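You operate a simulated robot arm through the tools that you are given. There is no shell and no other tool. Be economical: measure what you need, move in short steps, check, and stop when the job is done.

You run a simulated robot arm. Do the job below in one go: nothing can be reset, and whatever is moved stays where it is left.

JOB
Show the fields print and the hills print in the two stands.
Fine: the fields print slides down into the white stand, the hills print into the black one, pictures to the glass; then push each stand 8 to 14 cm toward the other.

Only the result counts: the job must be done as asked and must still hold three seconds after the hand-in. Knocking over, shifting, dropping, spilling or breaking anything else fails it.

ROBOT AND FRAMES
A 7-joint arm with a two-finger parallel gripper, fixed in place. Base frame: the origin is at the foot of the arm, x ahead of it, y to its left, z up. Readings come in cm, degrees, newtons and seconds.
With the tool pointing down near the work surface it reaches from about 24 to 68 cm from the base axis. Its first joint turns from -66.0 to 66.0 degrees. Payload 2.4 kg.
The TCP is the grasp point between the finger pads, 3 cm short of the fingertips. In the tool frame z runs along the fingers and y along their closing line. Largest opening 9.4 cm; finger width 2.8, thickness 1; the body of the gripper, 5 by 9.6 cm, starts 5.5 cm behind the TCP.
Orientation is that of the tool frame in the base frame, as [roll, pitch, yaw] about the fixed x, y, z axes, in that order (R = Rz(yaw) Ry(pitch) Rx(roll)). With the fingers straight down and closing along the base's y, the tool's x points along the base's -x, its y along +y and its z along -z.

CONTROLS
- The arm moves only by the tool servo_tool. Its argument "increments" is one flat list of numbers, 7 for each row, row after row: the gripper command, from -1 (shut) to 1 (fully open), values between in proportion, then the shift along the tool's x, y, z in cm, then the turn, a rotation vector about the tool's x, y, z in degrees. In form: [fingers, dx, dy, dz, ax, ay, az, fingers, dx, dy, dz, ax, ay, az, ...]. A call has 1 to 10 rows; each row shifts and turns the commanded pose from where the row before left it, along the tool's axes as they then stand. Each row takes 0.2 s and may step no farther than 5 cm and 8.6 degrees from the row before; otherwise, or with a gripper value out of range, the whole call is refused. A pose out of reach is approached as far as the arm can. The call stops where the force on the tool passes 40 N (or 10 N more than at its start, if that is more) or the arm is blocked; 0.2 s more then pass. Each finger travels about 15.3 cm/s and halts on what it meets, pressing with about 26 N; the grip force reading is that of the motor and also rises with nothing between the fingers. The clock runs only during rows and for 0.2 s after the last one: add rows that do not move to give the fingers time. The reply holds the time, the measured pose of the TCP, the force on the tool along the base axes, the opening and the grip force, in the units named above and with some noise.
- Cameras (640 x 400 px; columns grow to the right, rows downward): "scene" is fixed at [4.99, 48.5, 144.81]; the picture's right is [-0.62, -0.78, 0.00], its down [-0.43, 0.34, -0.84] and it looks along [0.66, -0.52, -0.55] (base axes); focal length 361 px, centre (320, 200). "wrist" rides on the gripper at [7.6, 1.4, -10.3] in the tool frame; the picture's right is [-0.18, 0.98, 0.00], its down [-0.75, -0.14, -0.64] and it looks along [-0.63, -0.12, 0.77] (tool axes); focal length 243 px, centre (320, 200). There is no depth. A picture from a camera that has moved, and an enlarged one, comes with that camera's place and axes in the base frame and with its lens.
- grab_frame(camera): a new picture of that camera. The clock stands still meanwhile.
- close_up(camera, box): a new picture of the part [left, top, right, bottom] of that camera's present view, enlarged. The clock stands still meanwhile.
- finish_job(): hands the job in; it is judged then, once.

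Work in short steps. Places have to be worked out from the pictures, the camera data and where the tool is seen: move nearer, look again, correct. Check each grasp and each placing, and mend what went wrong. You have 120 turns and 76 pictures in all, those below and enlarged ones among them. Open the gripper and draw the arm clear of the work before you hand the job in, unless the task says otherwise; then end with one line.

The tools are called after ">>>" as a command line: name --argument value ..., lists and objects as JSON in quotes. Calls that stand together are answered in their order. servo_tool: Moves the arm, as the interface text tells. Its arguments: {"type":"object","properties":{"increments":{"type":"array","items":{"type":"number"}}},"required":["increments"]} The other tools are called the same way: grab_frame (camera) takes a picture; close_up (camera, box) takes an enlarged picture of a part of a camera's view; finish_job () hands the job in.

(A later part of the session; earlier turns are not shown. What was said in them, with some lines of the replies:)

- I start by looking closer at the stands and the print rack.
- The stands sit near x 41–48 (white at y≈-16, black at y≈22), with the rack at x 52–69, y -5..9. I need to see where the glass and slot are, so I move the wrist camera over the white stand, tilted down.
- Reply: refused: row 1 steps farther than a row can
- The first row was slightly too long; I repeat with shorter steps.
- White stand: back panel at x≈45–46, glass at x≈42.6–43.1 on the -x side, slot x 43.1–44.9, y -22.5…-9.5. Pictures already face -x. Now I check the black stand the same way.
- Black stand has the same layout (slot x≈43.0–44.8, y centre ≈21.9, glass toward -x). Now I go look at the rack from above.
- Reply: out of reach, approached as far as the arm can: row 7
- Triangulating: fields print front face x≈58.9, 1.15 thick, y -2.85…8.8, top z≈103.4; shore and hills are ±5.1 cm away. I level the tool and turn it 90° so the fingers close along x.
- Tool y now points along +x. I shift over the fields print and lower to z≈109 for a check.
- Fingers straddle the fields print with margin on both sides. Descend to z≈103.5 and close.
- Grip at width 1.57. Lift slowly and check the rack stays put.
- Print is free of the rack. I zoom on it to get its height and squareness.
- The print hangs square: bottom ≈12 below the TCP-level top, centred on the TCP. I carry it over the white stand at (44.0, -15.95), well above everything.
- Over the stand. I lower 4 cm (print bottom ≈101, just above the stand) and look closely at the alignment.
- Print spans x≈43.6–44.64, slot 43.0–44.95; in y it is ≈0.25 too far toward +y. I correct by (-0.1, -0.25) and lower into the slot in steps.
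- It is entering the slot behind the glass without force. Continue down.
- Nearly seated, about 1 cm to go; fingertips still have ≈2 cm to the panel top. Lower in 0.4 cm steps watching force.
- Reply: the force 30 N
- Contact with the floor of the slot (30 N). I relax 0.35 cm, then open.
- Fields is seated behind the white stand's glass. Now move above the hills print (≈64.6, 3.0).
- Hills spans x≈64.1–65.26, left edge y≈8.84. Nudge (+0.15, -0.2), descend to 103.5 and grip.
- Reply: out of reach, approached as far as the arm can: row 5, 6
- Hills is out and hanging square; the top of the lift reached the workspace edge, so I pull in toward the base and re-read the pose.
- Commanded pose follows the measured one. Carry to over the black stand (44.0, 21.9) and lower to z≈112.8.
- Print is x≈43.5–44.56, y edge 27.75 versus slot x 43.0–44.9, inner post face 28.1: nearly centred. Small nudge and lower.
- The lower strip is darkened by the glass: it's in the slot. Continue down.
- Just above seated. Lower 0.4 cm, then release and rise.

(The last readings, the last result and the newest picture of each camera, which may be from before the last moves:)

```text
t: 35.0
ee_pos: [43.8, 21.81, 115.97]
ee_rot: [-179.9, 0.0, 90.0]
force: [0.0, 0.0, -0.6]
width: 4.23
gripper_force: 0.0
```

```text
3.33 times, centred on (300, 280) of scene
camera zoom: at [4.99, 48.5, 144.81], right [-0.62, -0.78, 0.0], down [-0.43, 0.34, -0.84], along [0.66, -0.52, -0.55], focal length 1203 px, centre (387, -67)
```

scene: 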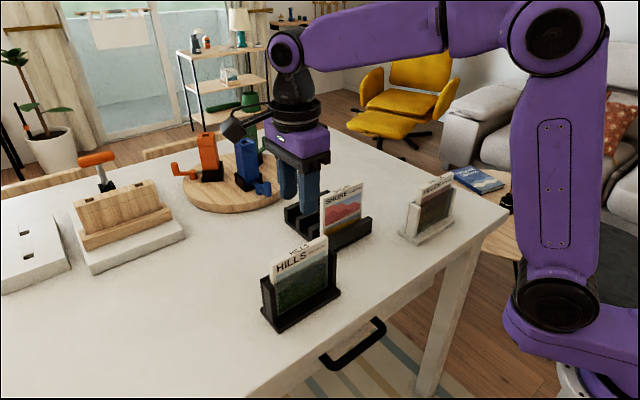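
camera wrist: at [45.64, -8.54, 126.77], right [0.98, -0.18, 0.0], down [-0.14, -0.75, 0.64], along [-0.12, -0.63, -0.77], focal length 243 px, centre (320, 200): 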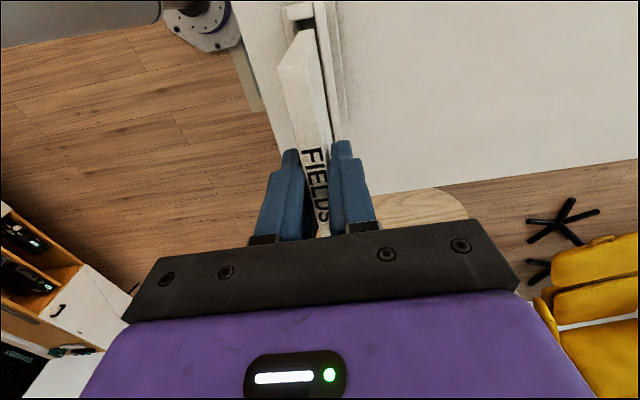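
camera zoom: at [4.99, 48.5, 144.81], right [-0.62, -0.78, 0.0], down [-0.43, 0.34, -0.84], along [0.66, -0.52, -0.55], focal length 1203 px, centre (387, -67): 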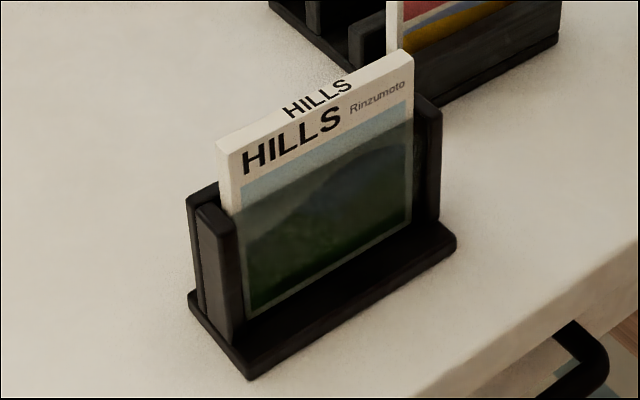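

Hills is seated in the black stand. For pushing, I shut the fingers, move past the stand's outer (+y) side and tilt 16° so the gripper body leans away from the print.

>>> servo_tool --increments '[-1, 3.8, 0.2, 0, 0, 0, 0, -1, 3.8, 0.2, 0, 0, 0, 0, -1, 3.8, 0, 0, 0, 0, 0, -1, 0, 0, 0, 0, -8, 0, -1, 0, 0, 0, 0, -8, 0, -1, 0, 0, 0, 0, 0, 0]'

>>> servo_tool --increments '[-1, 1.154, 0, 4.017, 0, 0, 0, -1, 1.154, 0, 4.017, 0, 0, 0, -1, 1.154, 0, 4.017, 0, 0, 0, -1, 0, 0, 0, 0, 0, 0]'

>>> grab_frame --camera "scene"

>>> grab_frame --camera "wrist"

```text
t: 36.4
ee_pos: [44.31, 33.22, 115.87]
ee_rot: [-179.9, 16.0, 90.0]
force: [0.2, 0.9, 0.0]
width: 0.0
gripper_force: 26.1
```

```text
t: 37.4
ee_pos: [44.25, 33.3, 103.2]
ee_rot: [-180.0, 16.0, 90.0]
force: [-0.4, 0.3, 0.0]
width: 0.01
gripper_force: 26.0
```

```text
33 pictures are left
```

scene: 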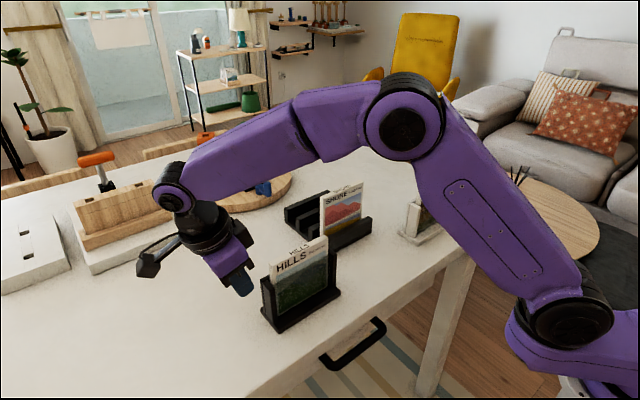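

```text
32 pictures are left
camera wrist: at [45.87, 43.45, 110.98], right [0.98, -0.18, 0.05], down [-0.14, -0.55, 0.82], along [-0.12, -0.82, -0.56], focal length 243 px, centre (320, 200)
```

wrist: 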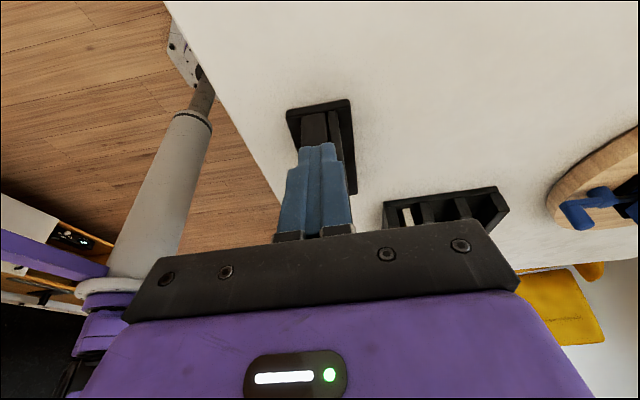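

Lean is correct, fingers outside the stand. Lower to z≈95.2.

>>> servo_tool --increments '[-1, 1.1, 0, 3.85, 0, 0, 0, -1, 1.1, 0, 3.8, 0, 0, 0, -1, 0, 0, 0, 0, 0, 0]'

>>> close_up --camera "wrist" --box '[240, 40, 440, 240]'

>>> close_up --camera "scene" --box '[200, 220, 360, 340]'

```text
t: 38.2
ee_pos: [44.21, 33.43, 95.37]
ee_rot: [180.0, 16.0, 90.0]
force: [-0.3, -1.3, -0.7]
width: 0.0
gripper_force: 26.0
```

```text
2.00 times, centred on (340, 140) of wrist
camera zoom: at [45.76, 43.56, 103.1], right [0.98, -0.18, 0.05], down [-0.14, -0.55, 0.82], along [-0.12, -0.82, -0.56], focal length 485 px, centre (280, 320)
```

zoom: 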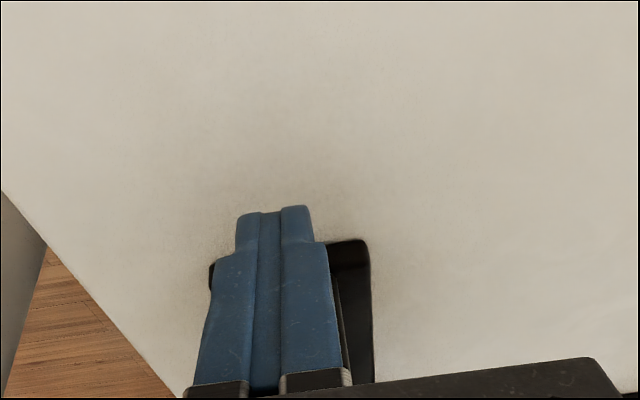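

```text
3.33 times, centred on (280, 280) of scene
camera zoom: at [4.99, 48.5, 144.81], right [-0.62, -0.78, 0.0], down [-0.43, 0.34, -0.84], along [0.66, -0.52, -0.55], focal length 1203 px, centre (453, -67)
```

zoom: 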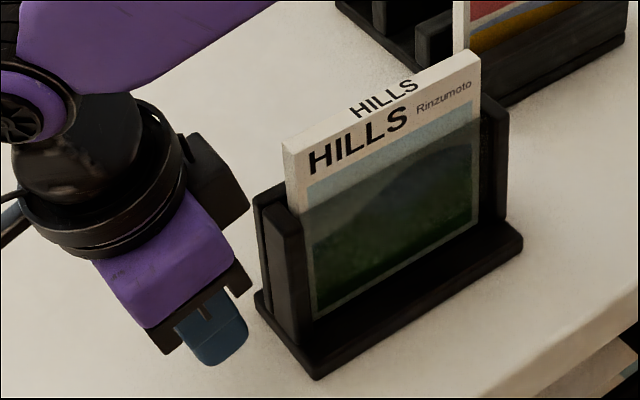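

Ready; push in -y slowly, first 7 cm of travel (contact expected after ≈2).

>>> servo_tool --increments '[-1, -0.673, 0, 0.193, 0, 0, 0, -1, -0.673, 0, 0.193, 0, 0, 0, -1, -0.673, 0, 0.193, 0, 0, 0, -1, -0.673, 0, 0.193, 0, 0, 0, -1, -0.673, 0, 0.193, 0, 0, 0, -1, -0.673, 0, 0.193, 0, 0, 0, -1, -0.673, 0, 0.193, 0, 0, 0, -1, -0.673, 0, 0.193, 0, 0, 0, -1, -0.673, 0, 0.193, 0, 0, 0, -1, -0.673, 0, 0.193, 0, 0, 0]'

>>> close_up --camera "scene" --box '[220, 200, 380, 340]'

```text
t: 40.4
ee_pos: [44.42, 26.28, 95.34]
ee_rot: [180.0, 16.0, 90.0]
force: [-1.5, 1.3, 1.0]
width: 0.01
gripper_force: 25.9
```

```text
2.86 times, centred on (300, 270) of scene
camera zoom: at [4.99, 48.51, 144.81], right [-0.62, -0.78, 0.0], down [-0.43, 0.34, -0.84], along [0.66, -0.52, -0.55], focal length 1031 px, centre (377, 0)
```

zoom: 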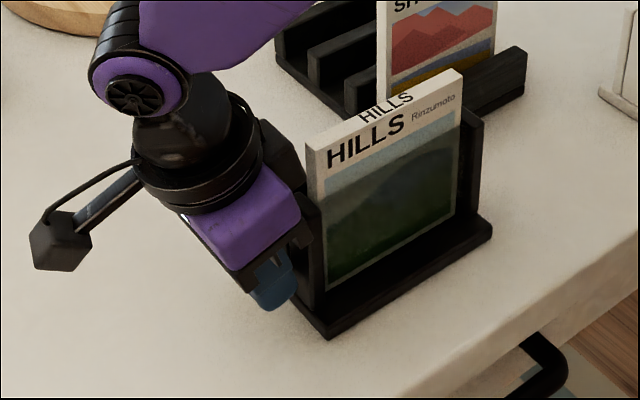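

Stand has slid straight ≈5.1 cm. Push another 5.2 cm.

>>> servo_tool --increments '[-1, -0.714, 0, 0.205, 0, 0, 0, -1, -0.714, 0, 0.205, 0, 0, 0, -1, -0.714, 0, 0.205, 0, 0, 0, -1, -0.714, 0, 0.205, 0, 0, 0, -1, -0.714, 0, 0.205, 0, 0, 0, -1, -0.714, 0, 0.205, 0, 0, 0, -1, -0.714, 0, 0.205, 0, 0, 0]'

>>> servo_tool --increments '[-1, 1.5, 0, -0.4, 0, 0, 0, -1, 3, 0, -0.8, 0, 0, 0, -1, 0, 0, 0, 0, 0, 0]'

>>> close_up --camera "scene" --box '[240, 180, 400, 320]'

```text
t: 42.0
ee_pos: [44.42, 21.3, 95.37]
ee_rot: [-180.0, 16.1, 90.0]
force: [-0.6, 2.1, -0.4]
width: 0.0
gripper_force: 25.3
```

```text
t: 42.8
ee_pos: [44.44, 26.02, 95.4]
ee_rot: [-179.9, 15.9, 89.9]
force: [0.0, 0.4, 0.0]
width: 0.01
gripper_force: 26.0
```

```text
2.86 times, centred on (320, 250) of scene
camera zoom: at [4.99, 48.5, 144.81], right [-0.62, -0.78, 0.0], down [-0.43, 0.34, -0.84], along [0.66, -0.52, -0.55], focal length 1031 px, centre (320, 57)
```

zoom: 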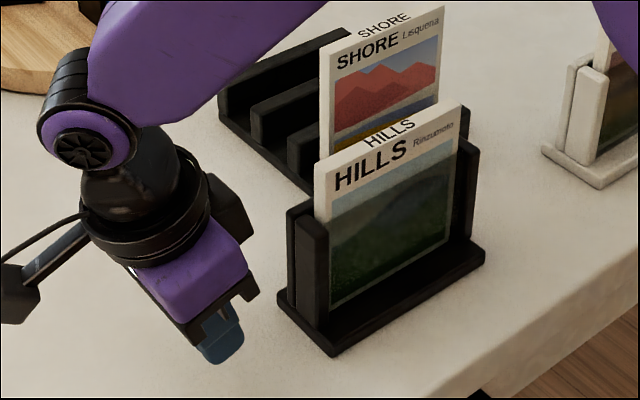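

Black stand moved ≈10.3 cm, straight, with the print standing. Now lift, level, and cross over to the white stand's outer (-y) side.

>>> servo_tool --increments '[-1, -1.154, 0, -4.017, 0, 0, 0, -1, -1.154, 0, -4.017, 0, 0, 0, -1, -1.154, 0, -4.017, 0, 0, 0, -1, -1.154, 0, -4.017, 0, 0, 0, -1, -1.154, 0, -4.017, 0, 0, 0, -1, -1.154, 0, -4.017, 0, 0, 0, -1, 0, 0, 0, 0, 8, 0, -1, 0, 0, 0, 0, 8, 0, -1, 0, 0, 0, 0, 0, 0]'

>>> servo_tool --increments '[-1, -4.9, 0, 0, 0, 0, 0, -1, -4.9, 0, 0, 0, 0, 0, -1, -4.9, 0, 0, 0, 0, 0, -1, -4.9, 0, 0, 0, 0, 0, -1, -4.9, 0, 0, 0, 0, 0, -1, -4.9, 0, 0, 0, 0, 0, -1, -4.9, 0, 0, 0, 0, 0, -1, -4.9, 0, 0, 0, 0, 0, -1, -4.9, 0, 0, 0, 0, 0, -1, -4.9, 0, 0, 0, 0, 0]'

>>> servo_tool --increments '[-1, -4.6, -0.1, 0, 0, 0, 0, -1, 0, 0, 0, 0, 8, 0, -1, 0, 0, 0, 0, 8, 0, -1, 0, 0, 0, 0, 0, 0]'

>>> grab_frame --camera "scene"

```text
t: 44.8
ee_pos: [44.22, 25.9, 120.42]
ee_rot: [180.0, -0.2, 90.0]
force: [0.8, -0.3, -0.1]
width: 0.0
gripper_force: 26.2
```

```text
t: 47.0
ee_pos: [44.38, -23.13, 120.22]
ee_rot: [-180.0, 0.1, 90.1]
force: [0.4, 0.7, 0.3]
width: 0.01
gripper_force: 26.3
```

```text
t: 48.0
ee_pos: [44.31, -27.74, 120.28]
ee_rot: [-180.0, -16.1, 90.0]
force: [-0.7, 0.8, 0.6]
width: 0.02
gripper_force: 25.7
```

```text
27 pictures are left
```

scene: 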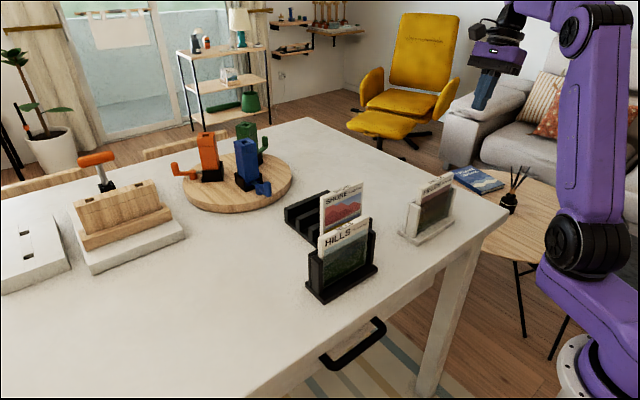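

Here the wrist camera sits on the print's side, so I increase the tilt to 30° to keep it clear, then lower partway and check.

>>> servo_tool --increments '[-1, 0, 0, 0, 0, 7, 0, -1, 0, 0, 0, 0, 7, 0, -1, -2.1, 0, 3.637, 0, 0, 0, -1, -2.1, 0, 3.637, 0, 0, 0, -1, -2.1, 0, 3.637, 0, 0, 0, -1, -1, 0, 1.732, 0, 0, 0, -1, 0, 0, 0, 0, 0, 0]'

>>> close_up --camera "scene" --box '[380, 100, 540, 260]'

>>> grab_frame --camera "wrist"

```text
t: 49.6
ee_pos: [44.34, -27.77, 105.89]
ee_rot: [179.9, -30.0, 90.0]
force: [-0.6, 0.3, -0.4]
width: 0.02
gripper_force: 26.2
```

```text
2.50 times, centred on (460, 180) of scene
camera zoom: at [4.99, 48.5, 144.81], right [-0.62, -0.78, 0.0], down [-0.43, 0.34, -0.84], along [0.66, -0.52, -0.55], focal length 902 px, centre (-30, 250)
```

zoom: 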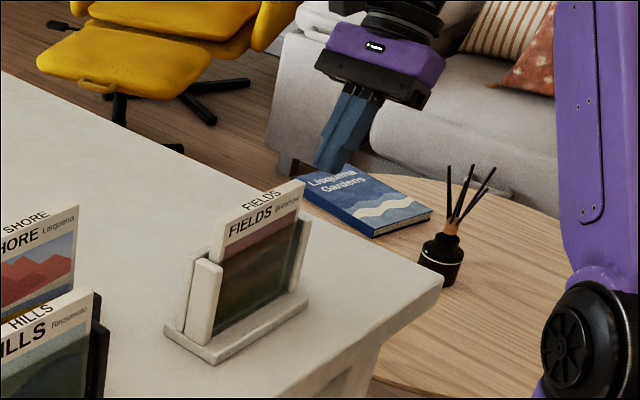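

```text
25 pictures are left
camera wrist: at [45.67, -26.28, 118.47], right [0.98, -0.16, -0.09], down [-0.14, -0.97, 0.18], along [-0.12, -0.16, -0.98], focal length 243 px, centre (320, 200)
```

wrist: 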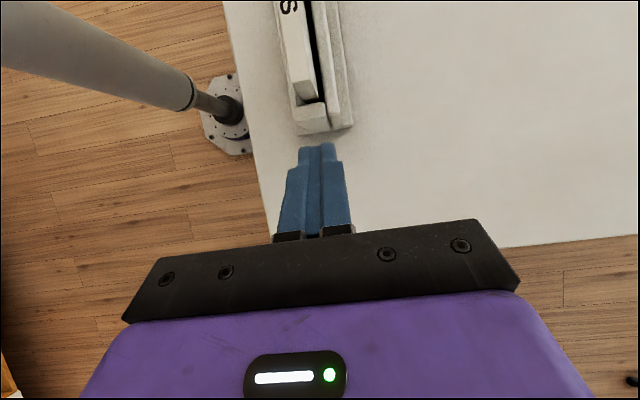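

Clearances good; base end at y≈-23.6. Lower to z≈95.3.

>>> servo_tool --increments '[-1, -2.1, 0, 3.637, 0, 0, 0, -1, -2.1, 0, 3.637, 0, 0, 0, -1, -1.05, 0, 1.82, 0, 0, 0, -1, 0, 0, 0, 0, 0, 0]'

>>> close_up --camera "scene" --box '[380, 140, 520, 250]'

>>> close_up --camera "wrist" --box '[220, 0, 420, 200]'

```text
t: 50.6
ee_pos: [44.18, -27.81, 95.28]
ee_rot: [179.9, -30.0, 89.9]
force: [-0.5, 0.1, -0.2]
width: 0.01
gripper_force: 26.0
```

```text
3.64 times, centred on (450, 195) of scene
camera zoom: at [4.99, 48.5, 144.81], right [-0.62, -0.78, 0.0], down [-0.43, 0.34, -0.84], along [0.66, -0.52, -0.55], focal length 1312 px, centre (-153, 218)
```

zoom: 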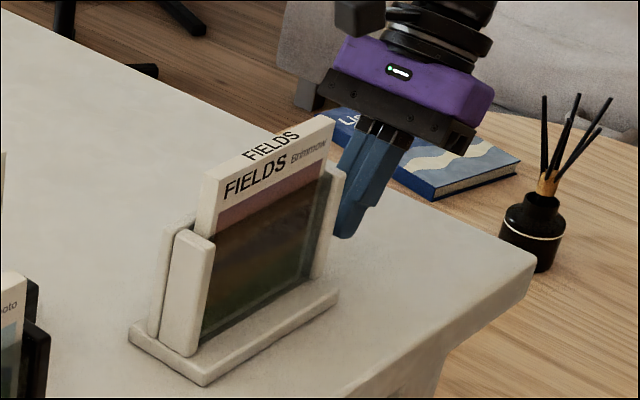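

```text
2.00 times, centred on (320, 100) of wrist
camera zoom: at [45.68, -26.39, 107.97], right [0.98, -0.16, -0.09], down [-0.14, -0.97, 0.18], along [-0.12, -0.16, -0.98], focal length 485 px, centre (320, 400)
```

zoom: 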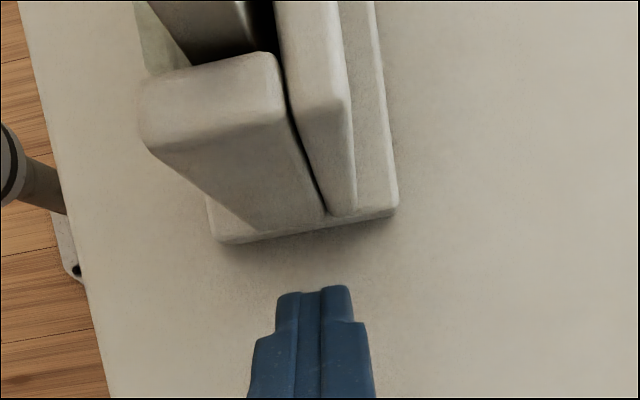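

Clear all around. Push +y slowly, first 7 cm of travel (contact expected after ≈1.5).

>>> servo_tool --increments '[-1, 0.606, 0, 0.35, 0, 0, 0, -1, 0.606, 0, 0.35, 0, 0, 0, -1, 0.606, 0, 0.35, 0, 0, 0, -1, 0.606, 0, 0.35, 0, 0, 0, -1, 0.606, 0, 0.35, 0, 0, 0, -1, 0.606, 0, 0.35, 0, 0, 0, -1, 0.606, 0, 0.35, 0, 0, 0, -1, 0.606, 0, 0.35, 0, 0, 0, -1, 0.606, 0, 0.35, 0, 0, 0, -1, 0.606, 0, 0.35, 0, 0, 0]'

>>> close_up --camera "scene" --box '[360, 140, 500, 250]'

>>> close_up --camera "wrist" --box '[220, 0, 420, 200]'

```text
t: 52.8
ee_pos: [44.34, -20.66, 95.51]
ee_rot: [-179.9, -30.1, 90.0]
force: [1.6, -1.1, 1.0]
width: 0.01
gripper_force: 26.1
```

```text
3.64 times, centred on (430, 195) of scene
camera zoom: at [4.99, 48.5, 144.81], right [-0.62, -0.78, 0.0], down [-0.43, 0.34, -0.84], along [0.66, -0.52, -0.55], focal length 1312 px, centre (-80, 218)
```

zoom: 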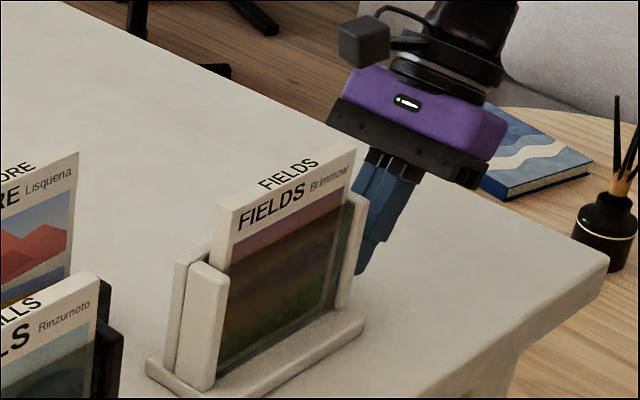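

```text
2.00 times, centred on (320, 100) of wrist
camera zoom: at [45.74, -19.18, 107.97], right [0.98, -0.16, -0.09], down [-0.14, -0.97, 0.18], along [-0.12, -0.16, -0.98], focal length 485 px, centre (320, 400)
```

zoom: 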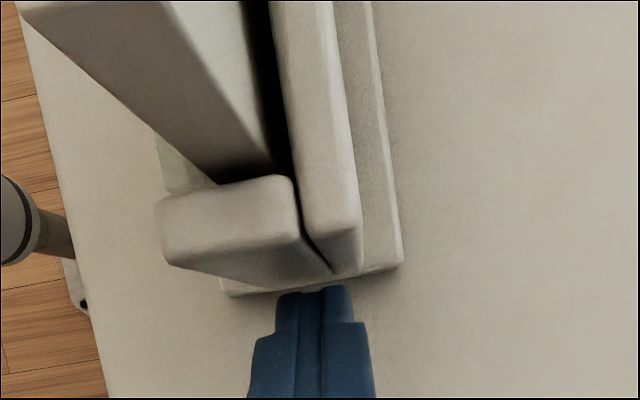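

Moved ≈5.6 cm so far, straight. Push another 4.4 cm, then back away.

>>> servo_tool --increments '[-1, 0.635, 0, 0.367, 0, 0, 0, -1, 0.635, 0, 0.367, 0, 0, 0, -1, 0.635, 0, 0.367, 0, 0, 0, -1, 0.635, 0, 0.367, 0, 0, 0, -1, 0.635, 0, 0.367, 0, 0, 0, -1, 0.635, 0, 0.367, 0, 0, 0]'

>>> servo_tool --increments '[-1, -1.5, 0, -0.87, 0, 0, 0, -1, -3, 0, -1.73, 0, 0, 0, -1, 2.1, 0, -3.637, 0, 0, 0, -1, 2.1, 0, -3.637, 0, 0, 0, -1, 2.1, 0, -3.637, 0, 0, 0, -1, 2.1, 0, -3.637, 0, 0, 0, -1, 2.1, 0, -3.637, 0, 0, 0, 0, 0, 0, 0, 0, 0, 0]'

>>> grab_frame --camera "scene"

>>> close_up --camera "scene" --box '[300, 160, 460, 300]'

```text
t: 54.2
ee_pos: [44.14, -16.24, 95.23]
ee_rot: [180.0, -30.0, 89.9]
force: [-0.1, -2.7, -0.1]
width: 0.0
gripper_force: 26.0
```

```text
t: 56.0
ee_pos: [44.29, -21.55, 116.44]
ee_rot: [-179.9, -29.9, 90.1]
force: [0.5, 0.1, 0.1]
width: 4.7
gripper_force: 0.1
```

```text
20 pictures are left
```

scene: 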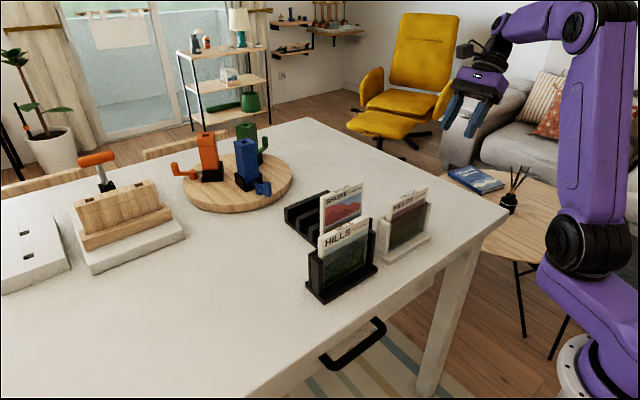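

```text
2.86 times, centred on (380, 230) of scene
camera zoom: at [4.99, 48.5, 144.81], right [-0.62, -0.78, 0.0], down [-0.43, 0.34, -0.84], along [0.66, -0.52, -0.55], focal length 1031 px, centre (149, 114)
```

zoom: 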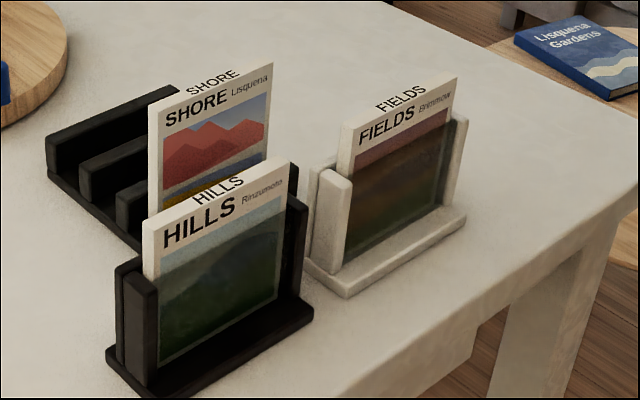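

White stand moved ≈9.5–10 cm, both stands straight with prints in place, rack unmoved. I open fully, level the tool and retreat.

>>> servo_tool --increments '[1, 0, 0, 0, 0, -7.5, 0, 1, 0, 0, 0, 0, -7.5, 0, 1, 0, 0, 0, 0, -7.5, 0, 1, 0, 0, 0, 0, -7.5, 0, 1, 0, -4, -2, 0, 0, 0, 1, 0, -4, 0, 0, 0, 0, 1, 0, 0, 0, 0, 0, 0]'

>>> close_up --camera "scene" --box '[250, 130, 500, 310]'

```text
t: 57.6
ee_pos: [36.23, -21.37, 118.39]
ee_rot: [179.9, -0.1, 90.0]
force: [1.6, 0.4, 0.5]
width: 9.4
gripper_force: 0.0
```

```text
2.22 times, centred on (375, 220) of scene
camera zoom: at [4.99, 48.5, 144.81], right [-0.62, -0.78, 0.0], down [-0.43, 0.34, -0.84], along [0.66, -0.52, -0.55], focal length 802 px, centre (198, 156)
```

zoom: 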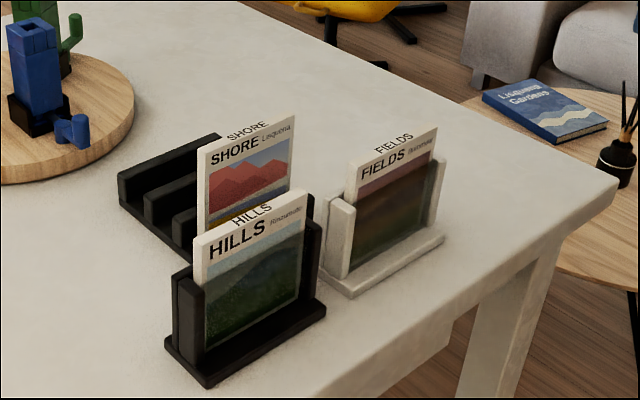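

Everything is in place and the arm is clear with the gripper open; handing in.

>>> finish_job

```text
The job is handed in.
```

The job is handed in: the fields print is in the white stand and the hills print is in the black one, both with their pictures to the glass. By camera measurement I pushed the black stand about 10.3 cm and the white stand about 9.5–10 cm toward each other, and nothing else looked disturbed in the last pictures.
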